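You operate a simulated robot arm through the tools that you are given. There is no shell and no other tool. Be economical: measure what you need, move in short steps, check, and stop when the job is done.

You are at the controls of a simulated robot arm. One attempt, no reset.

## Task
The header knocks: tighten its clamp, then run water to try it.
Fine: teal driver, back on its post; open the red drain cock and shut it again. Where these are worked on the way, their far stop is far enough and under half their travel is too little: red drain cock.

The check looks at the end state, three seconds after you hand in, the way a careful person would. Anything else that was tipped, shoved, dropped, spilled or broken makes it a failure.

## Robot
A 7-joint arm with a two-finger parallel gripper, fixed in place. Base frame: the origin is at the foot of the arm, x ahead of it, y to its left, z up. Lengths are in cm, angles in degrees, forces in N, time in s.
With the tool pointing down near the work surface it reaches from about 22 to 72 cm from the base axis. Its first joint turns from -115.0 to 115.0 degrees. Payload 3.91 kg.
Tool frame: the origin (TCP) lies between the finger pads and is the grasp point; the fingertips stand 3 cm ahead of it; z points along the fingers, y is the line along which they close. Largest opening 11 cm; finger width 2, thickness 1; the body of the gripper, 4.8 by 11.2 cm, starts 5.5 cm behind the TCP.
Orientation is told as [roll, pitch, yaw] about the base's x, y, z axes, in that order, counted from this pose: with the fingers straight down and closing along the base's y, the tool's x points along the base's -x, its y along +y and its z along -z.

## Interface
- The arm moves only by the tool nudge_tool. Its argument "deltas" is text: rows parted by semicolons, each of 7 numbers parted by spaces: the shift along the base's x, y, z in units of 20 mm (1.0 is 20 mm), then the turn, a rotation vector about the base's x, y, z in units of 8 degrees (1.0 is 8 degrees), then the gripper command, from -1 (fully open) to 1 (shut), values between in proportion. In form: x y z wx wy wz claw; .... A call has 1 to 12 rows; each row shifts and turns the commanded pose from where the row before left it. A call with a number of a shift or a turn outside -1 to 1 is refused whole. Rows are played at 5 a second. More than 5 cm and 8.6 degrees between two rows, or a gripper value outside its range, and nothing of the call is played. A pose out of reach is approached as far as the arm can. The call stops where the force on the tool passes 60 N (or 10 N more than at its start, if that is more) or the arm is blocked; 0.2 s more then pass. The fingers move at their own pace (about 10.8 cm/s each) and stop on an object; they squeeze with about 38 N. The grip force told is the motor's: it shows also when the fingers shut on nothing. Time passes only in rows, and 0.2 s behind the last, so rows that do not move let the fingers close. It gives the time, the measured TCP pose, the force on the tool (base axes), the opening and the grip force at its end, in the units of the frame above (readings bear some noise), with the torque about the TCP (base axes, N m) and any sound that the robot's microphone picked up.
- Cameras (640 x 400 px; columns grow to the right, rows downward): "scene" is fixed at [39.86, -65.11, 165.53]; the picture's right is [0.99, -0.16, 0.00], its down [-0.07, -0.44, -0.89] and it looks along [0.14, 0.88, -0.45] (base axes); focal length 355 px, centre (320, 200). "wrist" rides on the gripper at [7.2, 1.7, -10.3] in the tool frame; the picture's right is [-0.23, 0.97, 0.00], its down [-0.76, -0.18, -0.62] and it looks along [-0.61, -0.14, 0.78] (tool axes); focal length 222 px, centre (320, 200). There is no depth. A picture from a camera that has moved, and an enlarged one, comes with that camera's place and axes in the base frame and with its lens.
- get_image(camera): a new picture of that camera. No time passes.
- raise_lower(by): slides the trunk up (or, below 0, down) by that many cm; the arm rides with it, the base frame stays. It gives what a move gives, with no picture.
- zoom(camera, box): a new picture of the part [left, top, right, bottom] of that camera's present view, enlarged. No time passes.
- hand_in(): hands the job in; it is judged then, once.

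Work in short steps. Places have to be worked out from the pictures, the camera data and where the tool is seen: move nearer, look again, correct. Check each grasp and each placing, and mend what went wrong. You have 120 turns and 84 pictures in all, those below and enlarged ones among them. Open the gripper and draw the arm clear of the work before you hand the job in, unless the task says otherwise; then end with one line.

The tools are called as a command line: name --argument value ..., lists and objects as JSON in quotes. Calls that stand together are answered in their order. nudge_tool: Moves the arm, as the interface text tells. Its arguments: {"type":"object","properties":{"deltas":{"type":"string"}},"required":["deltas"]} The other tools are called the same way: raise_lower (by) slides the trunk up or down; get_image (camera) takes a picture; zoom (camera, box) takes an enlarged picture of a part of a camera's view; hand_in () hands the job in.

At the start:

```text
time_s: 0.0
position: [9.65, 46.96, 138.73]
tcp_rot: [0.0, -0.1, 0.1]
wrist_force: [0.5, -0.3, -0.2]
torque: [0.0, 0.03, 0.01]
opening: 10.99
grasp_force: 0.0
trunk travel left (down, up): [-90.0, 9.0]
```

scene: 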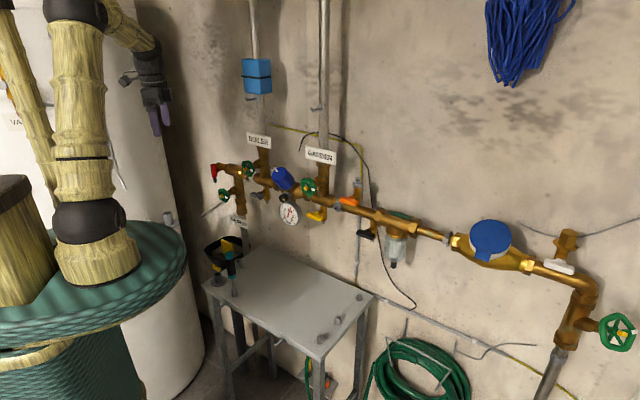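
wrist: 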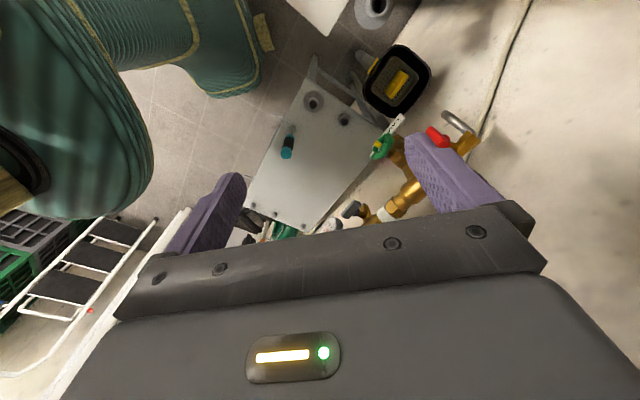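

The scene shows a pipe header on the wall, a small table with a teal tool, and a red cock at the left. I'll zoom in to identify the clamp, the driver and the cock.

zoom --camera "scene" --box '[190, 120, 350, 220]'

zoom --camera "scene" --box '[190, 220, 382, 340]'

zoom --camera "scene" --box '[320, 160, 640, 360]'

zoom --camera "wrist" --box '[230, 0, 550, 240]'

```text
4.00 times, centred on (270, 170) of scene
camera zoom: at [39.86, -65.11, 165.53], right [0.99, -0.16, 0.0], down [-0.07, -0.44, -0.89], along [0.14, 0.88, -0.45], focal length 1419 px, centre (520, 320)
```

zoom: 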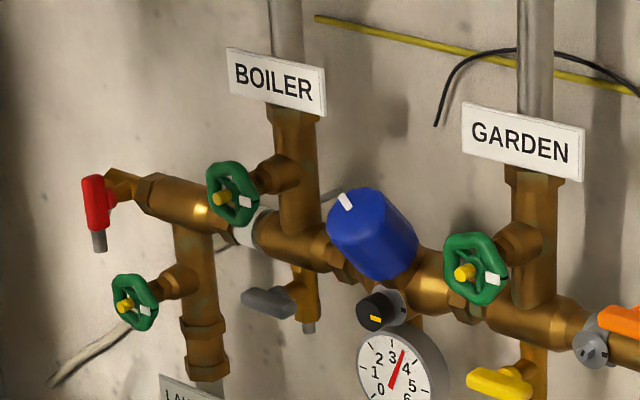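

```text
3.33 times, centred on (286, 280) of scene
camera zoom: at [39.86, -65.11, 165.53], right [0.99, -0.16, 0.0], down [-0.07, -0.44, -0.89], along [0.14, 0.88, -0.45], focal length 1182 px, centre (433, -67)
```

zoom: 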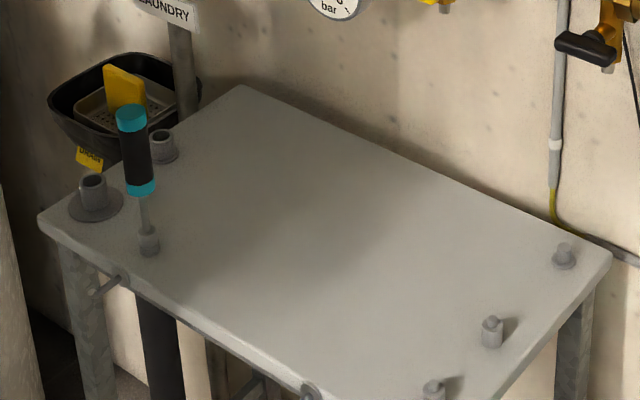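

```text
2.00 times, centred on (480, 260) of scene
camera zoom: at [39.86, -65.11, 165.53], right [0.99, -0.16, 0.0], down [-0.07, -0.44, -0.89], along [0.14, 0.88, -0.45], focal length 709 px, centre (0, 80)
```

zoom: 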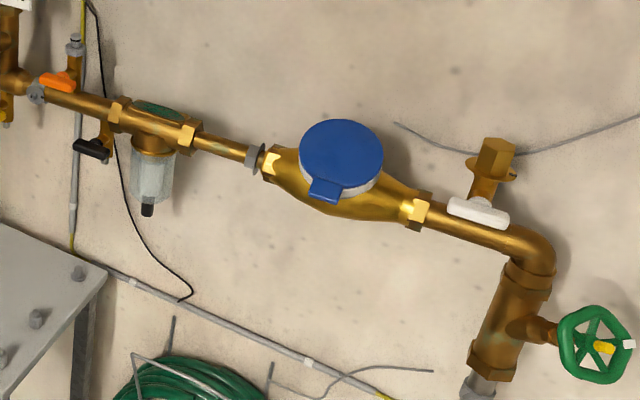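

```text
1.67 times, centred on (390, 120) of wrist
camera zoom: at [2.37, 48.64, 149.02], right [0.23, 0.97, 0.0], down [0.76, -0.18, 0.62], along [0.61, -0.14, -0.78], focal length 370 px, centre (203, 333)
```

zoom: 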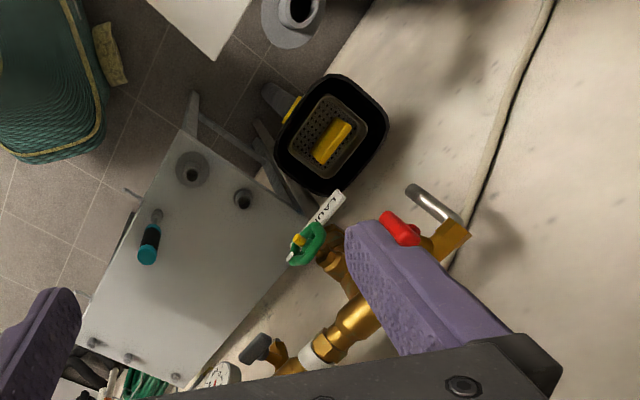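

Triangulating, the header runs diagonally: the red cock is near (20, 63, 116) and a grey slotted clamp is near (60, 30, 114). The driver stands near (26, 35, 93). I'll look closer at the candidate clamps and the driver.

zoom --camera "scene" --box '[320, 185, 368, 215]'

zoom --camera "scene" --box '[204, 156, 268, 196]'

zoom --camera "scene" --box '[200, 245, 264, 300]'

zoom --camera "scene" --box '[264, 160, 328, 220]'

```text
13.33 times, centred on (344, 200) of scene
camera zoom: at [39.86, -65.11, 165.53], right [0.99, -0.16, 0.0], down [-0.07, -0.44, -0.89], along [0.14, 0.88, -0.45], focal length 4729 px, centre (0, 200)
```

zoom: 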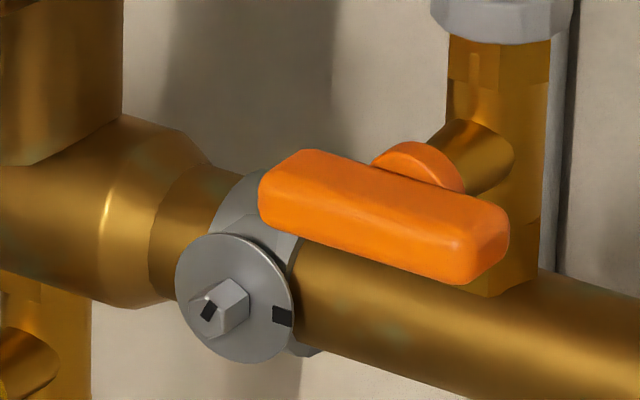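

```text
10.00 times, centred on (236, 176) of scene
camera zoom: at [39.86, -65.11, 165.53], right [0.99, -0.16, 0.0], down [-0.07, -0.44, -0.89], along [0.14, 0.88, -0.45], focal length 3547 px, centre (1160, 440)
```

zoom: 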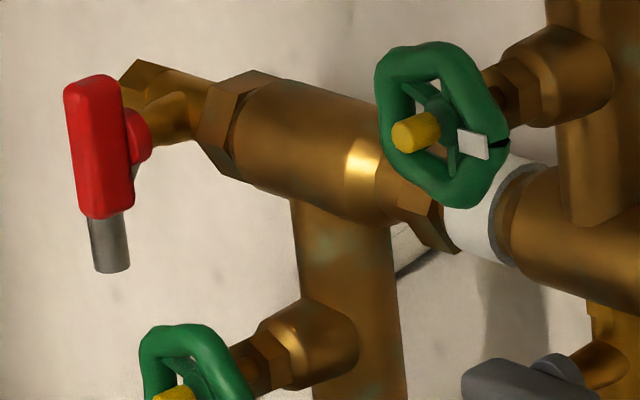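

```text
7.27 times, centred on (232, 272) of scene
camera zoom: at [39.86, -65.11, 165.53], right [0.99, -0.16, 0.0], down [-0.07, -0.44, -0.89], along [0.14, 0.88, -0.45], focal length 2580 px, centre (960, -327)
```

zoom: 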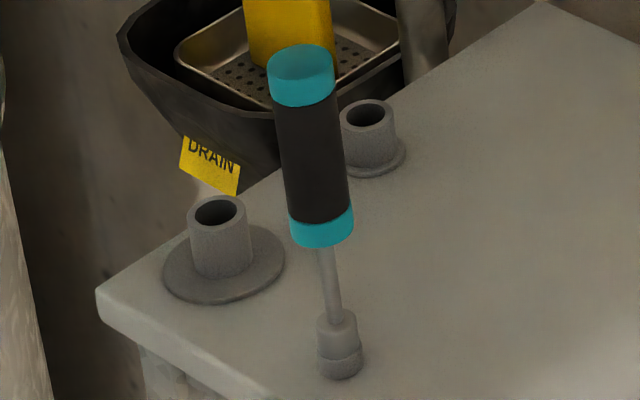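

```text
6.67 times, centred on (296, 190) of scene
camera zoom: at [39.86, -65.11, 165.53], right [0.99, -0.16, 0.0], down [-0.07, -0.44, -0.89], along [0.14, 0.88, -0.45], focal length 2365 px, centre (480, 267)
```

zoom: 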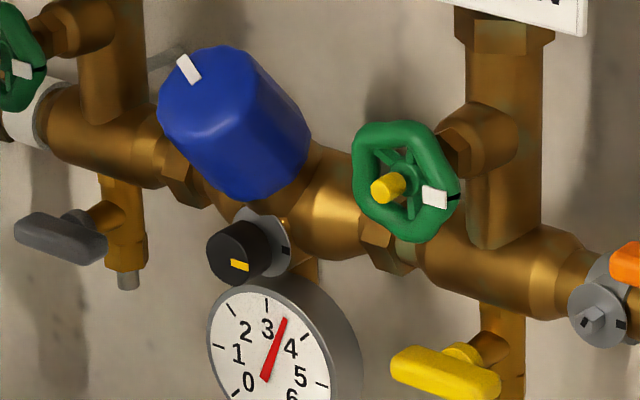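

The clamp is a hex-head screw with a dark mark, and its disc has a target mark on the opposite side. The teal tool is a nut driver standing on a hex post. I'll move above the driver and look.

nudge_tool --deltas "0.8 -0.6 -0.9 0 0 0 -1;0.8 -0.6 -0.9 0 0 0 -1;0.8 -0.6 -0.9 0 0 0 -1;0.8 -0.6 -0.9 0 0 0 -1;0.8 -0.6 -0.9 0 0 0 -1;0.8 -0.6 -0.9 0 0 0 -1;0.8 -0.6 -0.9 0 0 0 -1;0.8 -0.6 -0.9 0 0 0 -1;0.8 -0.6 -0.9 0 0 0 -1;0.8 -0.6 -0.9 0 0 0 -1"

get_image --camera "wrist"

get_image --camera "scene"

```text
time_s: 2.2
position: [25.5, 34.79, 121.05]
tcp_rot: [0.1, 0.0, 0.0]
wrist_force: [0.5, 0.0, -0.6]
torque: [0.02, 0.03, -0.01]
opening: 10.99
grasp_force: 0.1
trunk travel left (down, up): [-90.0, 9.0]
```

```text
73 pictures are left
camera wrist: at [18.4, 36.5, 131.25], right [0.23, 0.97, 0.0], down [0.76, -0.18, 0.62], along [0.61, -0.14, -0.78], focal length 222 px, centre (320, 200)
```

wrist: 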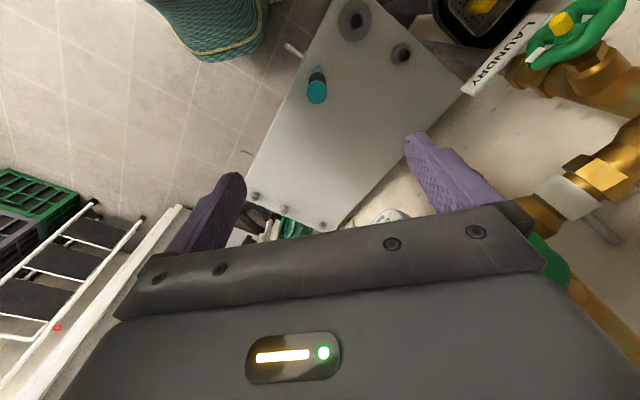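

```text
72 pictures are left
```

scene: 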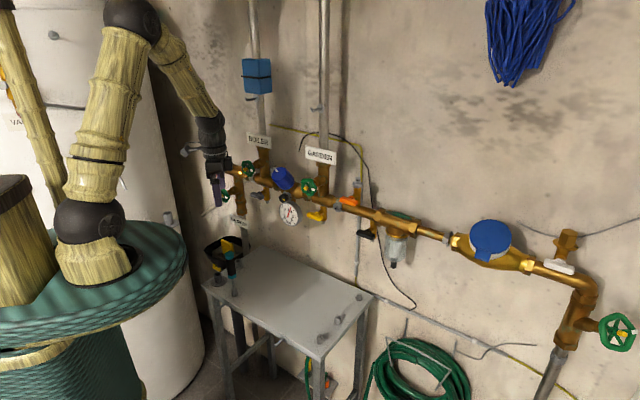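

The driver's axis is at about (25.5, 34.5), with the handle from z≈87 to 98.5. I'll zoom in tight on the socket and post and on the clamp to read the hex orientations.

zoom --camera "scene" --box '[224, 280, 248, 300]'

zoom --camera "scene" --box '[328, 198, 348, 214]'

```text
16.00 times, centred on (236, 290) of scene
camera zoom: at [39.86, -65.11, 165.53], right [0.99, -0.16, 0.0], down [-0.07, -0.44, -0.89], along [0.14, 0.88, -0.45], focal length 5675 px, centre (1664, -1240)
```

zoom: 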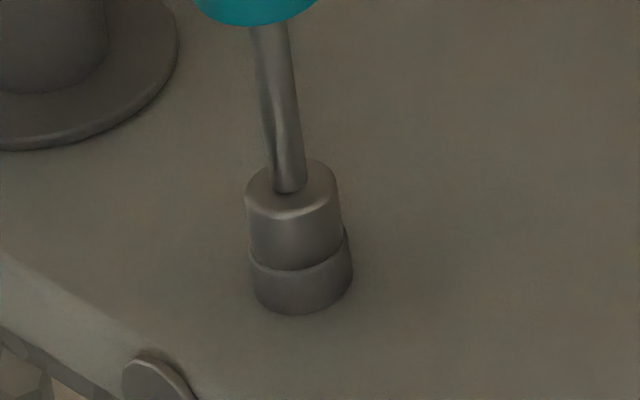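

```text
16.00 times, centred on (338, 206) of scene
camera zoom: at [39.86, -65.11, 165.53], right [0.99, -0.16, 0.0], down [-0.07, -0.44, -0.89], along [0.14, 0.88, -0.45], focal length 5675 px, centre (32, 104)
```

zoom: 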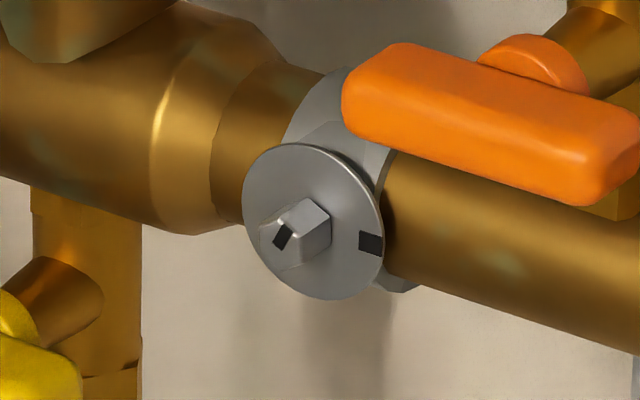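

The screw head's shape and marks need a close view. I'll swing the tool toward the clamp with yaw turned about +136°, so there's room for a clockwise turn later.

nudge_tool --deltas "0.72 -0.49 -0.18 0 0 1 -1;0.72 -0.49 -0.18 0 0 1 -1;0.72 -0.49 -0.18 0 0 1 -1;0.72 -0.49 -0.18 0 0 1 -1;0.72 -0.49 -0.18 0 0 1 -1;0.72 -0.49 -0.18 0 0 1 -1;0.72 -0.49 -0.18 0 0 1 -1;0.72 -0.49 -0.18 0 0 1 -1;0.72 -0.49 -0.18 0 0 1 -1"

nudge_tool --deltas "0.72 -0.49 -0.18 0 0 1 -1;0.72 -0.49 -0.18 0 0 1 -1;0.72 -0.49 -0.18 0 0 1 -1;0.72 -0.49 -0.18 0 0 1 -1;0.72 -0.49 -0.18 0 0 1 -1;0.72 -0.49 -0.18 0 0 1 -1;0.72 -0.49 -0.18 0 0 1 -1;0.72 -0.49 -0.18 0 0 1 -1"

```text
time_s: 4.2
position: [38.61, 26.26, 117.49]
tcp_rot: [0.0, 0.0, 72.2]
wrist_force: [0.3, 0.5, -0.4]
torque: [-0.01, -0.03, -0.02]
opening: 10.99
grasp_force: 0.1
trunk travel left (down, up): [-90.0, 9.0]
```

```text
time_s: 6.0
position: [50.15, 18.31, 114.46]
tcp_rot: [0.1, -0.2, 136.2]
wrist_force: [0.0, 0.3, -0.3]
torque: [0.01, 0.01, 0.03]
opening: 10.98
grasp_force: 0.0
trunk travel left (down, up): [-90.0, 9.0]
```

The full yaw was reached without blocking. Now I'll pitch the tool to point at the wall, 88° about (.76, -.65, 0).

nudge_tool --deltas "0 0 0 0.76 -0.65 0 -1;0 0 0 0.76 -0.65 0 -1;0 0 0 0.76 -0.65 0 -1;0 0 0 0.76 -0.65 0 -1;0 0 0 0.76 -0.65 0 -1;0 0 0 0.76 -0.65 0 -1;0 0 0 0.76 -0.65 0 -1;0 0 0 0.76 -0.65 0 -1;0 0 0 0.76 -0.65 0 -1;0 0 0 0.76 -0.65 0 -1;0 0 0 0.76 -0.65 0 -1;0 0 0 0.19 -0.16 0 -1"

get_image --camera "wrist"

get_image --camera "scene"

```text
time_s: 8.6
position: [50.16, 18.22, 114.59]
tcp_rot: [-90.1, -3.6, 139.5]
wrist_force: [0.5, 0.1, 0.1]
torque: [0.01, -0.01, -0.01]
opening: 11.01
grasp_force: 0.1
trunk travel left (down, up): [-90.0, 9.0]
```

```text
69 pictures are left
camera wrist: at [48.89, 5.84, 112.35], right [-0.22, 0.19, -0.96], down [-0.97, 0.01, 0.22], along [0.05, 0.98, 0.18], focal length 222 px, centre (320, 200)
```

wrist: 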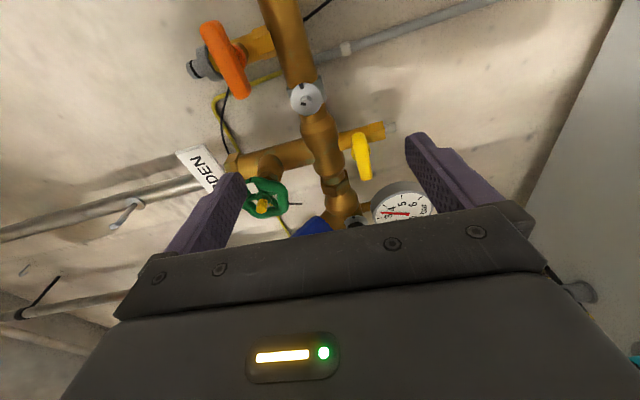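

```text
68 pictures are left
```

scene: 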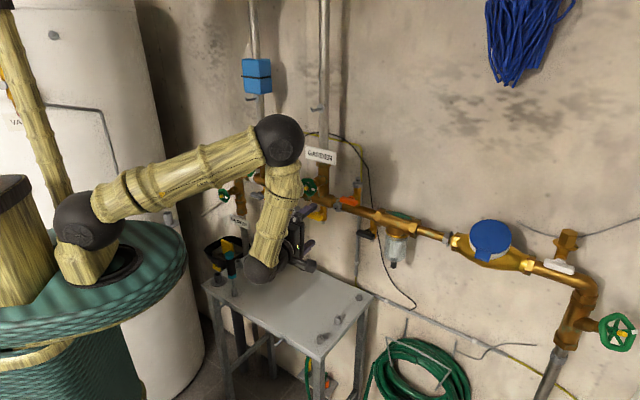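

The clamp disc is now visible at wrist pixel (306, 98), so I'll zoom in on it.

zoom --camera "wrist" --box '[282, 82, 330, 114]'

```text
12.50 times, centred on (306, 98) of wrist
camera zoom: at [48.89, 5.84, 112.35], right [-0.22, 0.19, -0.96], down [-0.97, 0.01, 0.22], along [0.05, 0.98, 0.18], focal length 2776 px, centre (495, 1475)
```

zoom: 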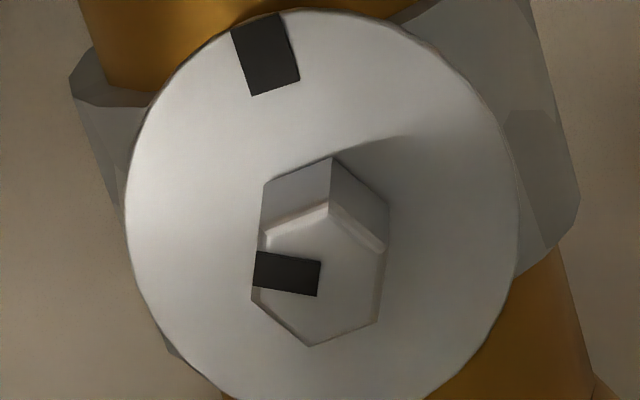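

The view is clear: a hex head whose mark sits about 25° clockwise from 12 o'clock. The disc's mark is at 3 o'clock, so it needs about 65° clockwise. The disc centre is at about (59.9, 27.0, 115.4) and the header normal's azimuth is about 46.3°. I'll return to above the driver with the tool down.

nudge_tool --deltas "-0.5 0.3 0.1 -0.76 0.65 0 -1;-0.5 0.3 0.1 -0.76 0.65 0 -1;-0.5 0.3 0.1 -0.76 0.65 0 -1;-0.5 0.3 0.1 -0.76 0.65 0 -1;-0.5 0.3 0.1 -0.76 0.65 0 -1;-0.5 0.3 0.1 -0.76 0.65 0 -1;-0.5 0.3 0.1 -0.76 0.65 0 -1;-0.5 0.3 0.1 -0.76 0.65 0 -1;-0.5 0.3 0.1 -0.76 0.65 0 -1;-0.5 0.3 0.1 -0.76 0.65 0 -1;-0.5 0.3 0.1 -0.76 0.65 0 -1;-0.5 0.3 0 -0.19 0.16 0 -1"

nudge_tool --deltas "-0.8 0.6 -0.4 0 0 0 -1;-0.8 0.6 -0.4 0 0 0 -1;-0.8 0.6 -0.4 0 0 0 -1;-0.8 0.6 -0.4 0 0 0 -1;-0.8 0.6 -0.4 0 0 0 -1;-0.8 0.6 -0.4 0 0 0 -1;-0.8 0.6 -0.4 0 0 0 -1;-0.8 0.4 -0.4 0 0 0 -1"

get_image --camera "wrist"

```text
time_s: 11.2
position: [38.15, 25.57, 116.96]
tcp_rot: [0.3, 0.0, 136.0]
wrist_force: [1.3, -0.1, 0.1]
torque: [0.0, -0.02, 0.0]
opening: 11.0
grasp_force: 0.0
trunk travel left (down, up): [-90.0, 9.0]
```

```text
time_s: 13.0
position: [25.2, 34.84, 110.52]
tcp_rot: [0.0, 0.0, 136.0]
wrist_force: [0.1, 0.7, -0.4]
torque: [0.0, 0.03, 0.0]
opening: 11.01
grasp_force: 0.1
trunk travel left (down, up): [-90.0, 9.0]
```

```text
66 pictures are left
camera wrist: at [29.32, 28.56, 120.77], right [-0.84, -0.54, 0.0], down [-0.42, 0.66, 0.62], along [-0.34, 0.52, -0.78], focal length 222 px, centre (320, 200)
```

wrist: 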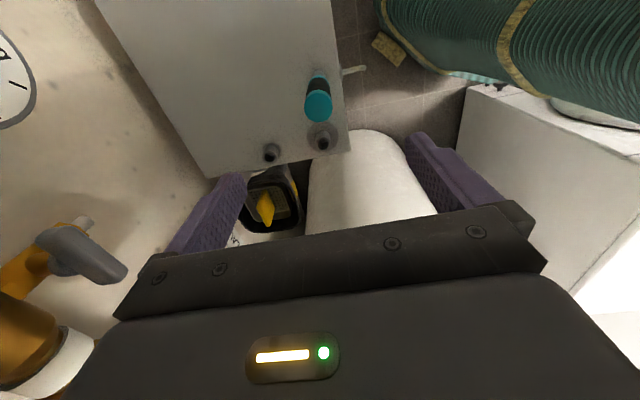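

I'll zoom in on the driver top to refine its position.

zoom --camera "wrist" --box '[288, 60, 352, 156]'

```text
4.17 times, centred on (320, 108) of wrist
camera zoom: at [29.32, 28.56, 120.77], right [-0.84, -0.54, 0.0], down [-0.42, 0.66, 0.62], along [-0.34, 0.52, -0.78], focal length 926 px, centre (320, 583)
```

zoom: 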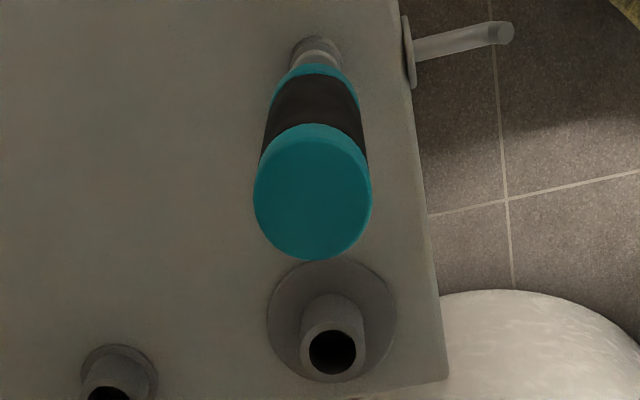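

The driver's axis is at about (25.75, 34.1) with its top at about 98.3. I'll descend so the TCP is at about z 94 around the handle, then check before closing.

nudge_tool --deltas "0.28 -0.37 -0.5 0 0 0 -1;0 0 -1 0 0 0 -1;0 0 -1 0 0 0 -1;0 0 -1 0 0 0 -1;0 0 -1 0 0 0 -1;0 0 -1 0 0 0 -1;0 0 -1 0 0 0 -1;0 0 -1 0 0 0 -1;0 0 -0.75 0 0 0 -1"

get_image --camera "wrist"

zoom --camera "scene" --box '[190, 220, 290, 310]'

```text
time_s: 15.0
position: [25.82, 34.02, 93.8]
tcp_rot: [0.1, 0.0, 136.1]
wrist_force: [0.3, 0.0, 0.1]
torque: [0.0, -0.02, 0.0]
opening: 10.98
grasp_force: 0.1
trunk travel left (down, up): [-90.0, 9.0]
```

```text
64 pictures are left
camera wrist: at [29.93, 27.77, 104.06], right [-0.84, -0.54, 0.0], down [-0.42, 0.66, 0.62], along [-0.34, 0.52, -0.78], focal length 222 px, centre (320, 200)
```

wrist: 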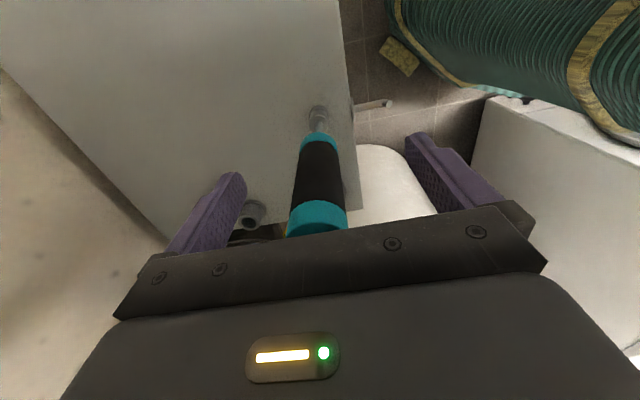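

```text
4.44 times, centred on (240, 265) of scene
camera zoom: at [39.86, -65.11, 165.53], right [0.99, -0.16, 0.0], down [-0.07, -0.44, -0.89], along [0.14, 0.88, -0.45], focal length 1576 px, centre (676, -89)
```

zoom: 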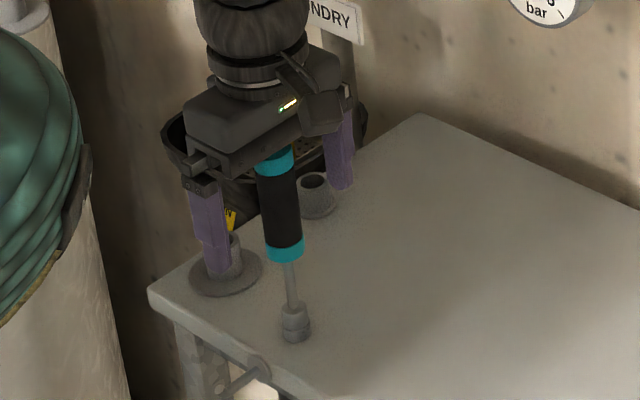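

The driver is centred between the fingers, so I'll close the gripper.

nudge_tool --deltas "0 0 0 0 0 0 1;0 0 0 0 0 0 1;0 0 0 0 0 0 1;0 0 0 0 0 0 1;0 0 0 0 0 0 1"

zoom --camera "scene" --box '[220, 240, 260, 300]'

```text
time_s: 16.2
position: [25.88, 34.11, 93.79]
tcp_rot: [-0.1, 0.0, 135.9]
wrist_force: [6.3, 6.1, 2.6]
torque: [0.45, -0.38, -0.02]
opening: 2.84
grasp_force: 37.9
trunk travel left (down, up): [-90.0, 9.0]
```

```text
6.67 times, centred on (240, 270) of scene
camera zoom: at [39.86, -65.11, 165.53], right [0.99, -0.16, 0.0], down [-0.07, -0.44, -0.89], along [0.14, 0.88, -0.45], focal length 2365 px, centre (853, -267)
```

zoom: 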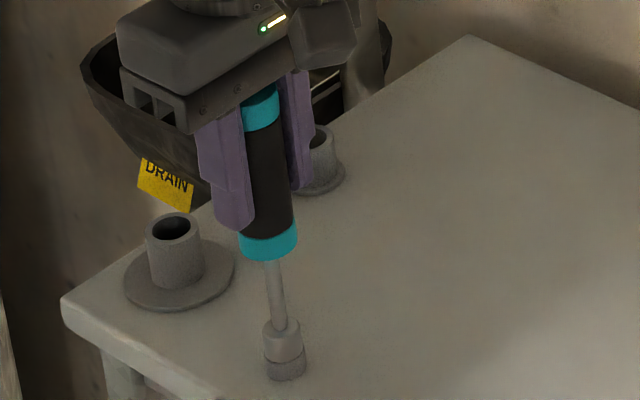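

Gripped at 2.84 cm, with about 9 N of side load along +n. I'll nudge slightly to relieve it and pin down the exact post position.

nudge_tool --deltas "0.05 0.05 0 0 0 0 1;0 0 0 0 0 0 1"

```text
time_s: 16.8
position: [25.93, 34.13, 93.71]
tcp_rot: [0.1, 0.1, 136.0]
wrist_force: [2.0, 5.1, -0.4]
torque: [0.43, -0.22, 0.02]
opening: 2.81
grasp_force: 37.5
trunk travel left (down, up): [-90.0, 9.0]
```

nudge_tool --deltas "0.04 0.07 0 0 0 0 1;0 0 0 0 0 0 1"

```text
time_s: 17.4
position: [25.98, 34.23, 93.83]
tcp_rot: [0.1, 0.0, 135.9]
wrist_force: [-0.5, 0.0, 0.8]
torque: [0.01, -0.01, -0.04]
opening: 2.83
grasp_force: 38.2
trunk travel left (down, up): [-90.0, 9.0]
```

The load is now zero, so the seated pose is (25.98, 34.23, 93.8, yaw 136.0). I'll lift straight up and inspect the post and the socket.

nudge_tool --deltas "0 0 0.5 0 0 0 1;0 0 0.5 0 0 0 1;0 0 0.5 0 0 0 1;0 0 0.5 0 0 0 1;0 0 1 0 0 0 1;0 0 1 0 0 0 1"

zoom --camera "scene" --box '[220, 264, 252, 300]'

get_image --camera "wrist"

```text
time_s: 18.8
position: [25.85, 34.08, 101.87]
tcp_rot: [0.0, 0.1, 136.0]
wrist_force: [-1.3, 0.8, -1.4]
torque: [0.01, 0.0, 0.01]
opening: 2.83
grasp_force: 38.1
trunk travel left (down, up): [-90.0, 9.0]
```

```text
11.11 times, centred on (236, 282) of scene
camera zoom: at [39.86, -65.11, 165.53], right [0.99, -0.16, 0.0], down [-0.07, -0.44, -0.89], along [0.14, 0.88, -0.45], focal length 3941 px, centre (1253, -711)
```

zoom: 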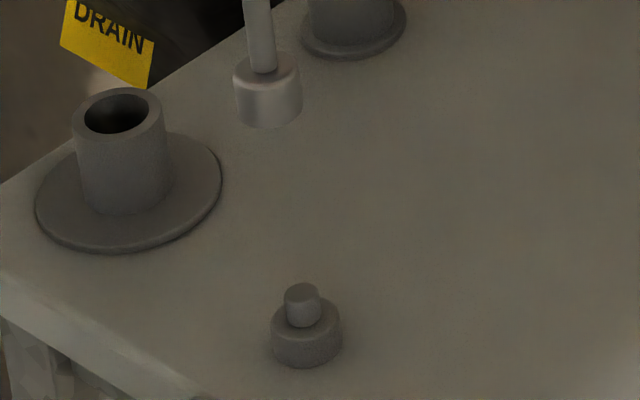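

```text
60 pictures are left
camera wrist: at [29.9, 27.91, 112.24], right [-0.84, -0.54, 0.0], down [-0.42, 0.66, 0.62], along [-0.34, 0.52, -0.78], focal length 222 px, centre (320, 200)
```

wrist: 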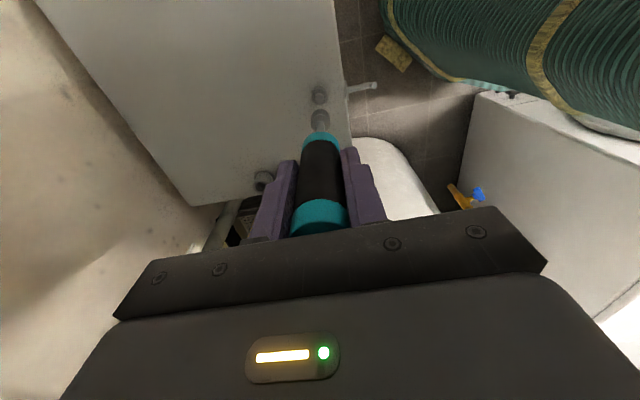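

The post is a plain round peg, so the return will be easy. I'll carry the driver to about 5 cm short of the screw, moving first and then pitching level.

nudge_tool --deltas "0.87 -0.86 0.56 0 0 0 1;0.87 -0.86 0.56 0 0 0 1;0.87 -0.86 0.56 0 0 0 1;0.87 -0.86 0.56 0 0 0 1;0.87 -0.86 0.56 0 0 0 1;0.87 -0.86 0.56 0 0 0 1;0.87 -0.86 0.56 0 0 0 1;0.87 -0.86 0.56 0 0 0 1;0.87 -0.86 0.56 0 0 0 1;0.87 -0.86 0.56 0 0 0 1;0.87 -0.86 0.56 0 0 0 1;0.87 -0.86 0.56 0 0 0 1"

nudge_tool --deltas "0 0 0 0.723 -0.691 0 1;0 0 0 0.723 -0.691 0 1;0 0 0 0.723 -0.691 0 1;0 0 0 0.723 -0.691 0 1;0 0 0 0.723 -0.691 0 1;0 0 0 0.723 -0.691 0 1;0 0 0 0.723 -0.691 0 1;0 0 0 0.723 -0.691 0 1;0 0 0 0.723 -0.691 0 1;0 0 0 0.723 -0.691 0 1;0 0 0 0.723 -0.691 0 1;0 0 0 0.18 -0.173 0 1"

get_image --camera "wrist"

zoom --camera "scene" --box '[250, 160, 378, 240]'

```text
time_s: 21.4
position: [47.06, 13.61, 115.23]
tcp_rot: [0.0, 0.0, 136.0]
wrist_force: [0.4, 0.2, -0.4]
torque: [0.01, -0.01, 0.0]
opening: 2.8
grasp_force: 37.7
trunk travel left (down, up): [-90.0, 9.0]
```

```text
time_s: 24.0
position: [46.92, 13.63, 115.38]
tcp_rot: [-90.1, -0.2, 136.3]
wrist_force: [0.6, 0.2, 0.2]
torque: [0.0, 0.0, -0.03]
opening: 2.8
grasp_force: 38.0
trunk travel left (down, up): [-90.0, 9.0]
```

```text
59 pictures are left
camera wrist: at [45.0, 1.12, 113.64], right [-0.17, 0.16, -0.97], down [-0.98, 0.08, 0.18], along [0.1, 0.98, 0.15], focal length 222 px, centre (320, 200)
```

wrist: 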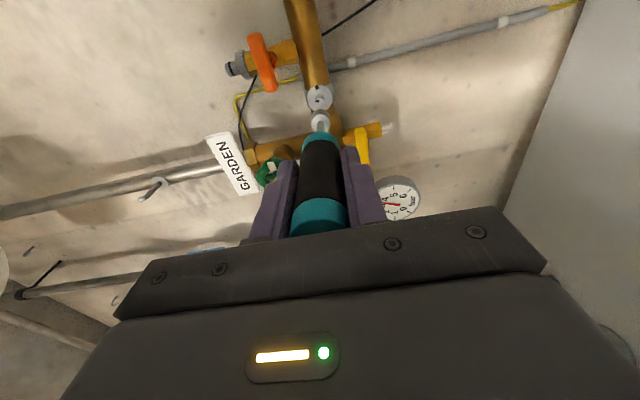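

```text
5.00 times, centred on (314, 200) of scene
camera zoom: at [39.86, -65.11, 165.53], right [0.99, -0.16, 0.0], down [-0.07, -0.44, -0.89], along [0.14, 0.88, -0.45], focal length 1774 px, centre (350, 200)
```

zoom: 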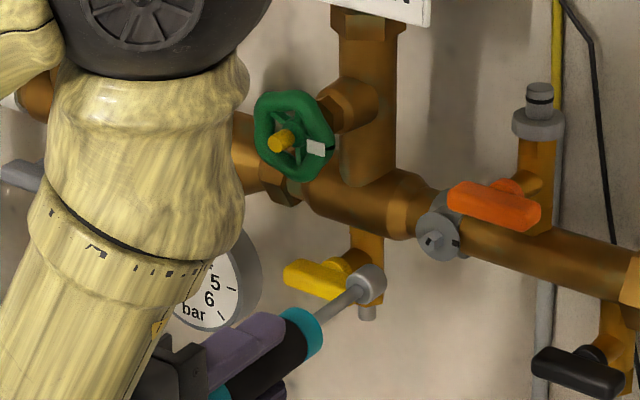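

The driver is level and pointing at the screw. I'll zoom the wrist camera on the tip and head.

zoom --camera "wrist" --box '[280, 75, 360, 155]'

```text
5.00 times, centred on (320, 115) of wrist
camera zoom: at [45.0, 1.12, 113.64], right [-0.17, 0.16, -0.97], down [-0.98, 0.08, 0.18], along [0.1, 0.98, 0.15], focal length 1111 px, centre (320, 625)
```

zoom: 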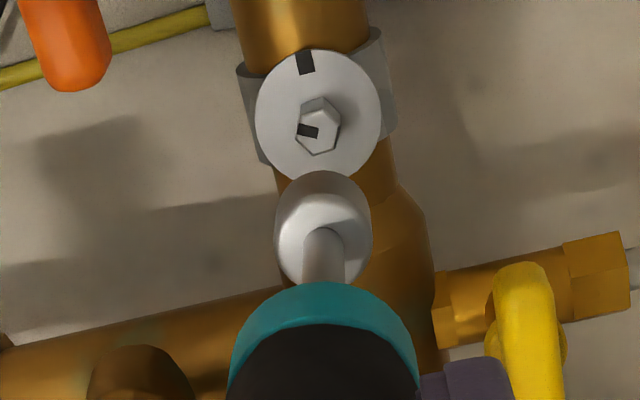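

In tool coordinates the screw appears offset about +0.3 cm along tool x (the header direction) and nearly zero in y. The gap to the head is about 5 cm. I'll advance 3 cm with that correction and look again.

nudge_tool --deltas "0.38 0.33 0 0 0 0 1;0.38 0.33 0 0 0 0 1;0.385 0.32 0 0 0 0 1;0 0 0 0 0 0 1"

zoom --camera "wrist" --box '[290, 85, 350, 145]'

zoom --camera "scene" --box '[310, 185, 358, 225]'

```text
time_s: 25.0
position: [49.21, 15.53, 115.38]
tcp_rot: [-90.0, -0.4, 136.3]
wrist_force: [0.4, -0.1, -0.9]
torque: [-0.02, 0.01, 0.04]
opening: 2.81
grasp_force: 38.0
trunk travel left (down, up): [-90.0, 9.0]
```

```text
6.67 times, centred on (320, 115) of wrist
camera zoom: at [47.32, 3.04, 113.62], right [-0.17, 0.16, -0.97], down [-0.98, 0.08, 0.18], along [0.1, 0.98, 0.14], focal length 1481 px, centre (320, 767)
```

zoom: 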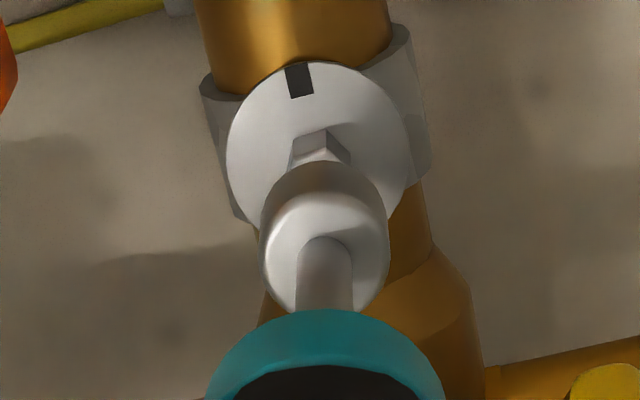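

```text
10.00 times, centred on (334, 205) of scene
camera zoom: at [39.86, -65.11, 165.53], right [0.99, -0.16, 0.0], down [-0.07, -0.44, -0.89], along [0.14, 0.88, -0.45], focal length 3547 px, centre (180, 150)
```

zoom: 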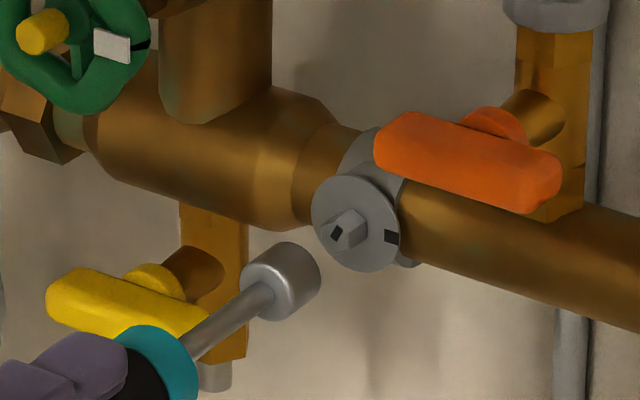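

The socket sits about 1 mm low relative to the screw axis and looks good sideways. I'll raise it 1 mm and advance 1.2 cm to just short of contact.

nudge_tool --deltas "0.21 0.217 0.05 0 0 0 1;0.21 0.217 0 0 0 0 1;0 0 0 0 0 0 1"

zoom --camera "wrist" --box '[300, 95, 340, 135]'

zoom --camera "scene" --box '[322, 190, 354, 216]'

```text
time_s: 25.8
position: [50.02, 16.26, 115.6]
tcp_rot: [-90.0, -0.3, 136.3]
wrist_force: [0.5, 0.8, -0.7]
torque: [-0.02, 0.02, 0.0]
opening: 2.81
grasp_force: 37.9
trunk travel left (down, up): [-90.0, 9.0]
```

```text
10.00 times, centred on (320, 115) of wrist
camera zoom: at [48.18, 3.85, 113.75], right [-0.17, 0.16, -0.97], down [-0.98, 0.08, 0.18], along [0.1, 0.98, 0.14], focal length 2221 px, centre (320, 1050)
```

zoom: 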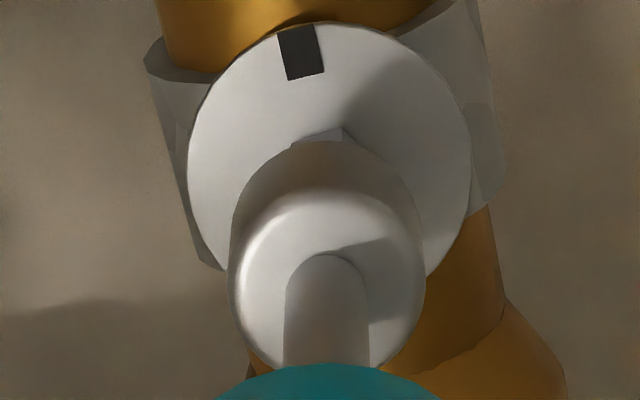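

```text
15.38 times, centred on (338, 203) of scene
camera zoom: at [39.86, -65.11, 165.53], right [0.99, -0.16, 0.0], down [-0.07, -0.44, -0.89], along [0.14, 0.88, -0.45], focal length 5457 px, centre (43, 154)
```

zoom: 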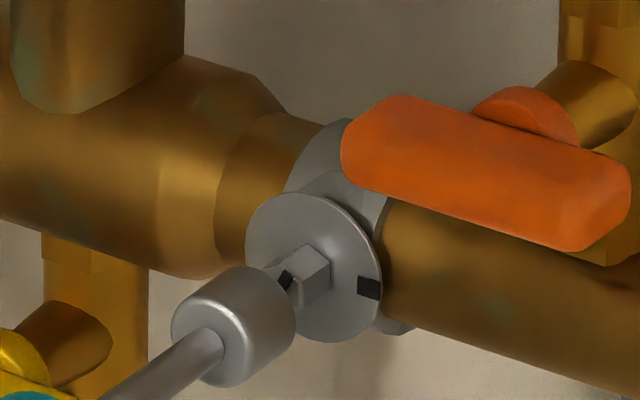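

Alignment looks within about 1 mm in both views. I'll advance in 1 mm steps and watch the force.

nudge_tool --deltas "0.035 0.036 0 0 0 0 1;0.035 0.036 0 0 0 0 1;0.035 0.036 0 0 0 0 1;0.035 0.036 0 0 0 0 1;0.035 0.036 0 0 0 0 1"

zoom --camera "scene" --box '[322, 190, 354, 216]'

```text
time_s: 27.0
position: [50.35, 16.66, 115.38]
tcp_rot: [-90.0, -0.3, 136.3]
wrist_force: [0.1, -0.1, -1.8]
torque: [-0.04, -0.03, -0.02]
opening: 2.83
grasp_force: 38.1
trunk travel left (down, up): [-90.0, 9.0]
```

```text
15.38 times, centred on (338, 203) of scene
camera zoom: at [39.86, -65.11, 165.53], right [0.99, -0.16, 0.0], down [-0.07, -0.44, -0.89], along [0.14, 0.88, -0.45], focal length 5457 px, centre (43, 154)
```

zoom: 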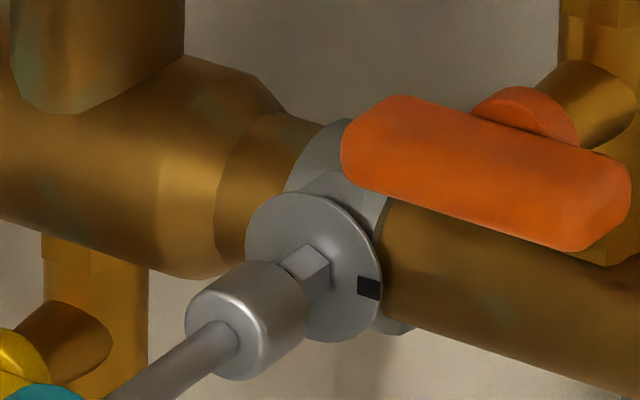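

Clear of contact so far. The scene view suggests the socket is about 1 mm off toward lower-right. I'll check the wrist view for the vertical part.

zoom --camera "wrist" --box '[304, 96, 336, 128]'

```text
12.50 times, centred on (320, 112) of wrist
camera zoom: at [48.52, 4.25, 113.65], right [-0.17, 0.16, -0.97], down [-0.98, 0.08, 0.18], along [0.1, 0.98, 0.14], focal length 2776 px, centre (320, 1300)
```

zoom: 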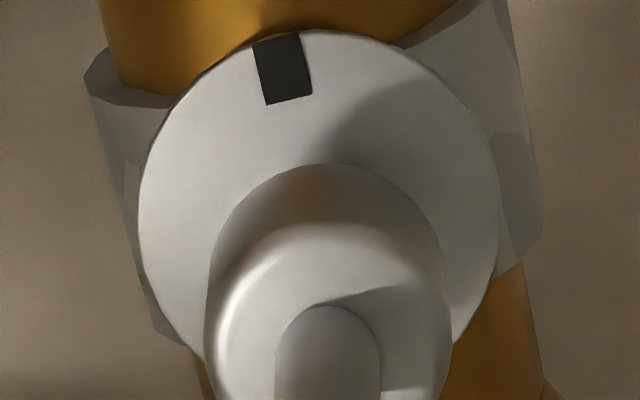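

Both views agree: raise about 0.7 mm and shift about 0.7 mm against the header direction. I'll apply that and advance.

nudge_tool --deltas "-0.025 0.024 0.035 0 0 0 1;0.035 0.036 0 0 0 0 1;0.035 0.036 0 0 0 0 1;0.035 0.036 0 0 0 0 1;0.035 0.036 0 0 0 0 1;0.035 0.036 0 0 0 0 1"

zoom --camera "scene" --box '[322, 190, 354, 216]'

```text
time_s: 28.4
position: [50.64, 17.25, 115.51]
tcp_rot: [-90.1, -0.3, 136.3]
wrist_force: [-0.9, 0.3, -0.8]
torque: [0.02, -0.02, 0.0]
opening: 2.81
grasp_force: 37.6
trunk travel left (down, up): [-90.0, 9.0]
```

```text
15.38 times, centred on (338, 203) of scene
camera zoom: at [39.86, -65.11, 165.53], right [0.99, -0.16, 0.0], down [-0.07, -0.44, -0.89], along [0.14, 0.88, -0.45], focal length 5457 px, centre (43, 154)
```

zoom: 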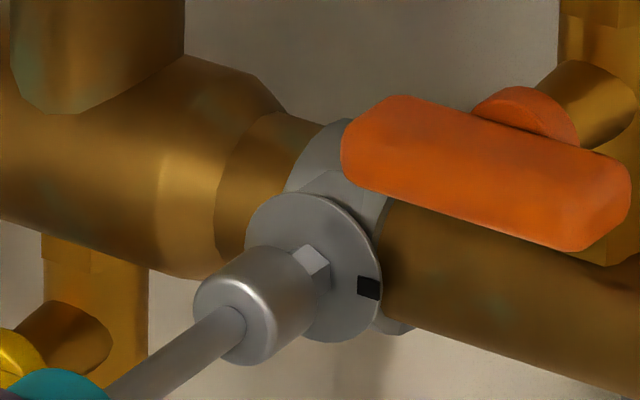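

Still no contact force; the mouth is at or just past the head front. I'll continue.

nudge_tool --deltas "0.035 0.036 0 0 0 0 1;0.035 0.036 0 0 0 0 1;0.035 0.036 0 0 0 0 1;0.035 0.036 0 0 0 0 1"

zoom --camera "scene" --box '[322, 190, 354, 216]'

```text
time_s: 29.4
position: [50.89, 17.4, 115.59]
tcp_rot: [-90.0, -0.3, 136.3]
wrist_force: [-0.4, -0.2, -1.4]
torque: [0.01, 0.02, -0.01]
opening: 2.81
grasp_force: 37.8
trunk travel left (down, up): [-90.0, 9.0]
```

```text
15.38 times, centred on (338, 203) of scene
camera zoom: at [39.86, -65.11, 165.53], right [0.99, -0.16, 0.0], down [-0.07, -0.44, -0.89], along [0.14, 0.88, -0.45], focal length 5457 px, centre (43, 154)
```

zoom: 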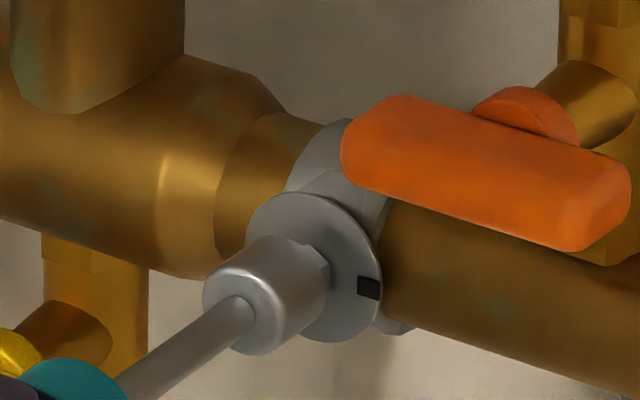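

The socket has slid over most of the head with no force. Another 3–4 mm should seat it.

nudge_tool --deltas "0.035 0.036 0 0 0 0 1;0.035 0.036 0 0 0 0 1;0.035 0.036 0 0 0 0 1"

zoom --camera "scene" --box '[322, 190, 354, 216]'

```text
time_s: 30.2
position: [51.27, 17.74, 115.58]
tcp_rot: [-90.0, -0.2, 136.3]
wrist_force: [-1.9, -0.8, -0.1]
torque: [0.03, 0.01, 0.01]
opening: 2.82
grasp_force: 38.2
trunk travel left (down, up): [-90.0, 9.0]
```

```text
15.38 times, centred on (338, 203) of scene
camera zoom: at [39.86, -65.11, 165.53], right [0.99, -0.16, 0.0], down [-0.07, -0.44, -0.89], along [0.14, 0.88, -0.45], focal length 5457 px, centre (43, 154)
```

zoom: 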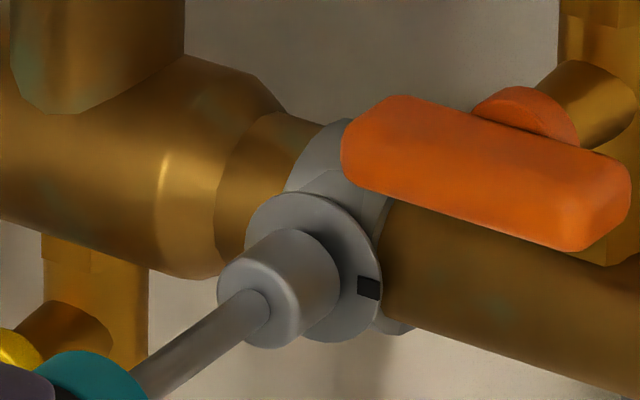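

The socket is seated around the head. I'll start turning clockwise (positive about the insertion direction), in small amounts with a torque check.

nudge_tool --deltas "0 0 0 0.691 0.723 0 1;0 0 0 0.691 0.723 0 1;0 0 0 0.691 0.723 0 1"

```text
time_s: 31.0
position: [51.19, 17.59, 115.39]
tcp_rot: [-89.8, -24.4, 136.4]
wrist_force: [-0.5, -0.4, -5.5]
torque: [0.43, -0.54, -0.15]
opening: 2.78
grasp_force: 38.5
trunk travel left (down, up): [-90.0, 9.0]
```

A little torque has appeared and the tip is pushed down about 5 N. I'll ease it down slightly and continue turning.

nudge_tool --deltas "0 0 -0.025 0.691 0.723 0 1;0 0 0 0.691 0.723 0 1;0 0 0 0.691 0.723 0 1"

```text
time_s: 31.8
position: [51.14, 17.56, 115.37]
tcp_rot: [-89.8, -48.4, 136.2]
wrist_force: [-1.7, 0.1, -4.6]
torque: [-0.35, 0.34, 0.26]
opening: 2.8
grasp_force: 38.0
trunk travel left (down, up): [-90.0, 9.0]
```

nudge_tool --deltas "0 0 0 0.691 0.723 0 1;0 0 0 0.691 0.723 0 1;0 0 0 0 0 0 1"

```text
time_s: 32.6
position: [51.22, 17.63, 115.47]
tcp_rot: [-89.6, -64.4, 136.0]
wrist_force: [-3.2, 1.5, -8.0]
torque: [-0.73, 0.63, 0.35]
opening: 2.82
grasp_force: 38.4
trunk travel left (down, up): [-90.0, 9.0]
```

I've turned 64°. I'll back out 2.5 cm straight and look at the marks.

nudge_tool --deltas "-0.17 -0.18 0 0 0 0 1;-0.17 -0.18 0 0 0 0 1;-0.17 -0.18 0 0 0 0 1;-0.17 -0.18 0 0 0 0 1;-0.17 -0.18 0 0 0 0 1;0 0 0 0 0 0 1"

zoom --camera "scene" --box '[318, 190, 350, 216]'

zoom --camera "wrist" --box '[290, 75, 350, 135]'

```text
time_s: 34.0
position: [49.54, 15.88, 115.54]
tcp_rot: [-90.0, -64.2, 136.2]
wrist_force: [0.6, -0.8, -0.6]
torque: [-0.02, -0.01, -0.01]
opening: 2.82
grasp_force: 38.3
trunk travel left (down, up): [-90.0, 9.0]
```

```text
15.38 times, centred on (334, 203) of scene
camera zoom: at [39.86, -65.11, 165.53], right [0.99, -0.16, 0.0], down [-0.07, -0.44, -0.89], along [0.14, 0.88, -0.45], focal length 5457 px, centre (105, 154)
```

zoom: 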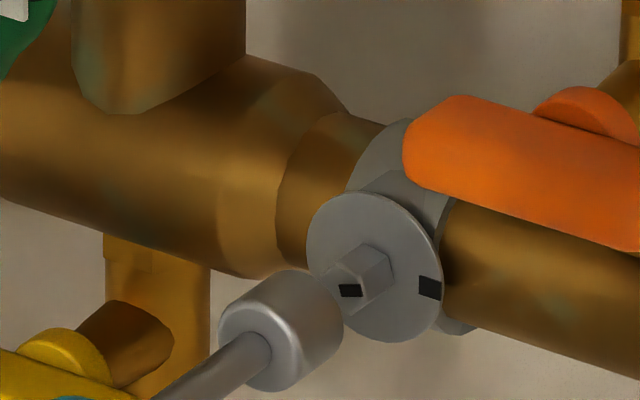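

```text
6.67 times, centred on (320, 105) of wrist
camera zoom: at [43.61, 7.28, 108.24], right [-0.71, 0.67, -0.22], down [-0.55, -0.33, 0.76], along [0.44, 0.66, 0.61], focal length 1481 px, centre (320, 833)
```

zoom: 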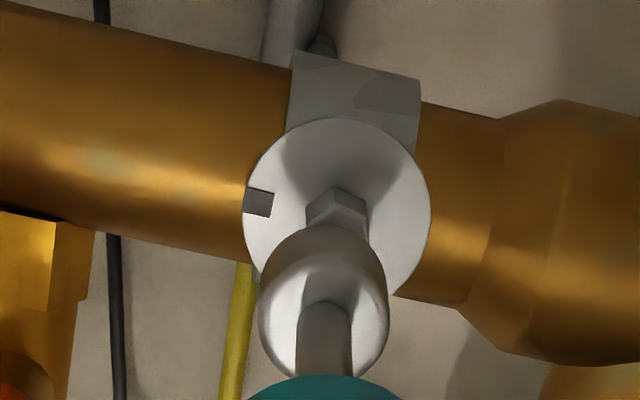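

The head has turned. I'll back off further to see its mark fully.

nudge_tool --deltas "-0.34 -0.36 0 0 0 0 1;-0.34 -0.36 0 0 0 0 1;-0.34 -0.36 0 0 0 0 1;-0.34 -0.36 0 0 0 0 1;0 0 0 0 0 0 1"

zoom --camera "wrist" --box '[300, 75, 348, 115]'

zoom --camera "scene" --box '[330, 196, 346, 212]'

```text
time_s: 35.2
position: [46.84, 12.96, 115.52]
tcp_rot: [-89.9, -64.3, 136.1]
wrist_force: [0.3, 0.6, -0.5]
torque: [0.0, -0.03, 0.01]
opening: 2.8
grasp_force: 37.6
trunk travel left (down, up): [-90.0, 9.0]
```

```text
10.00 times, centred on (324, 95) of wrist
camera zoom: at [40.91, 4.4, 108.16], right [-0.71, 0.67, -0.22], down [-0.55, -0.33, 0.76], along [0.44, 0.66, 0.61], focal length 2221 px, centre (280, 1250)
```

zoom: 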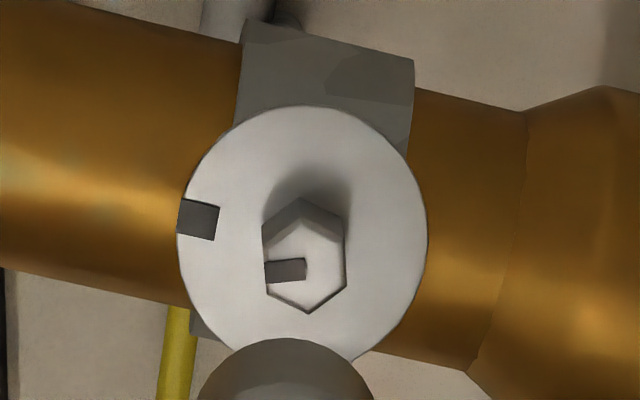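

```text
16.00 times, centred on (338, 204) of scene
camera zoom: at [39.86, -65.11, 165.53], right [0.99, -0.16, 0.0], down [-0.07, -0.44, -0.89], along [0.14, 0.88, -0.45], focal length 5675 px, centre (32, 136)
```

zoom: 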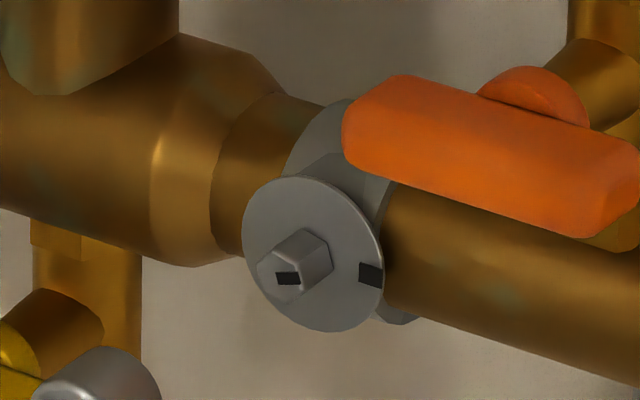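

The head moved about 47° (there was about 17° of socket slack). Both views show it about 17° short of the disc mark. I'll reinsert at the same roll, with a 1 mm downward relief for the side load seen.

nudge_tool --deltas "0.322 0.377 -0.05 0 0 0 1;0.34 0.36 0 0 0 0 1;0.34 0.36 0 0 0 0 1;0.34 0.36 0 0 0 0 1;0.17 0.18 0 0 0 0 1;0.17 0.18 0 0 0 0 1;0 0 0 0 0 0 1"

zoom --camera "scene" --box '[318, 190, 350, 216]'

```text
time_s: 36.8
position: [50.14, 16.52, 115.51]
tcp_rot: [-90.0, -64.3, 136.3]
wrist_force: [-0.4, -0.7, -0.6]
torque: [0.01, -0.03, 0.02]
opening: 2.85
grasp_force: 38.0
trunk travel left (down, up): [-90.0, 9.0]
```

```text
15.38 times, centred on (334, 203) of scene
camera zoom: at [39.86, -65.11, 165.53], right [0.99, -0.16, 0.0], down [-0.07, -0.44, -0.89], along [0.14, 0.88, -0.45], focal length 5457 px, centre (105, 154)
```

zoom: 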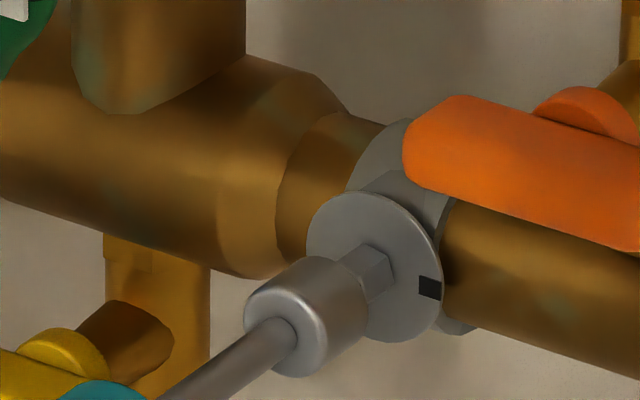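

nudge_tool --deltas "0.07 0.072 0 0 0 0 1;0.07 0.072 0 0 0 0 1;0.07 0.072 0 0 0 0 1;0.07 0.072 0 0 0 0 1;0 0 0 0 0 0 1"

```text
time_s: 38.0
position: [50.6, 17.19, 115.43]
tcp_rot: [-89.9, -64.3, 136.3]
wrist_force: [0.5, 0.3, -0.7]
torque: [-0.01, 0.01, 0.03]
opening: 2.81
grasp_force: 38.0
trunk travel left (down, up): [-90.0, 9.0]
```

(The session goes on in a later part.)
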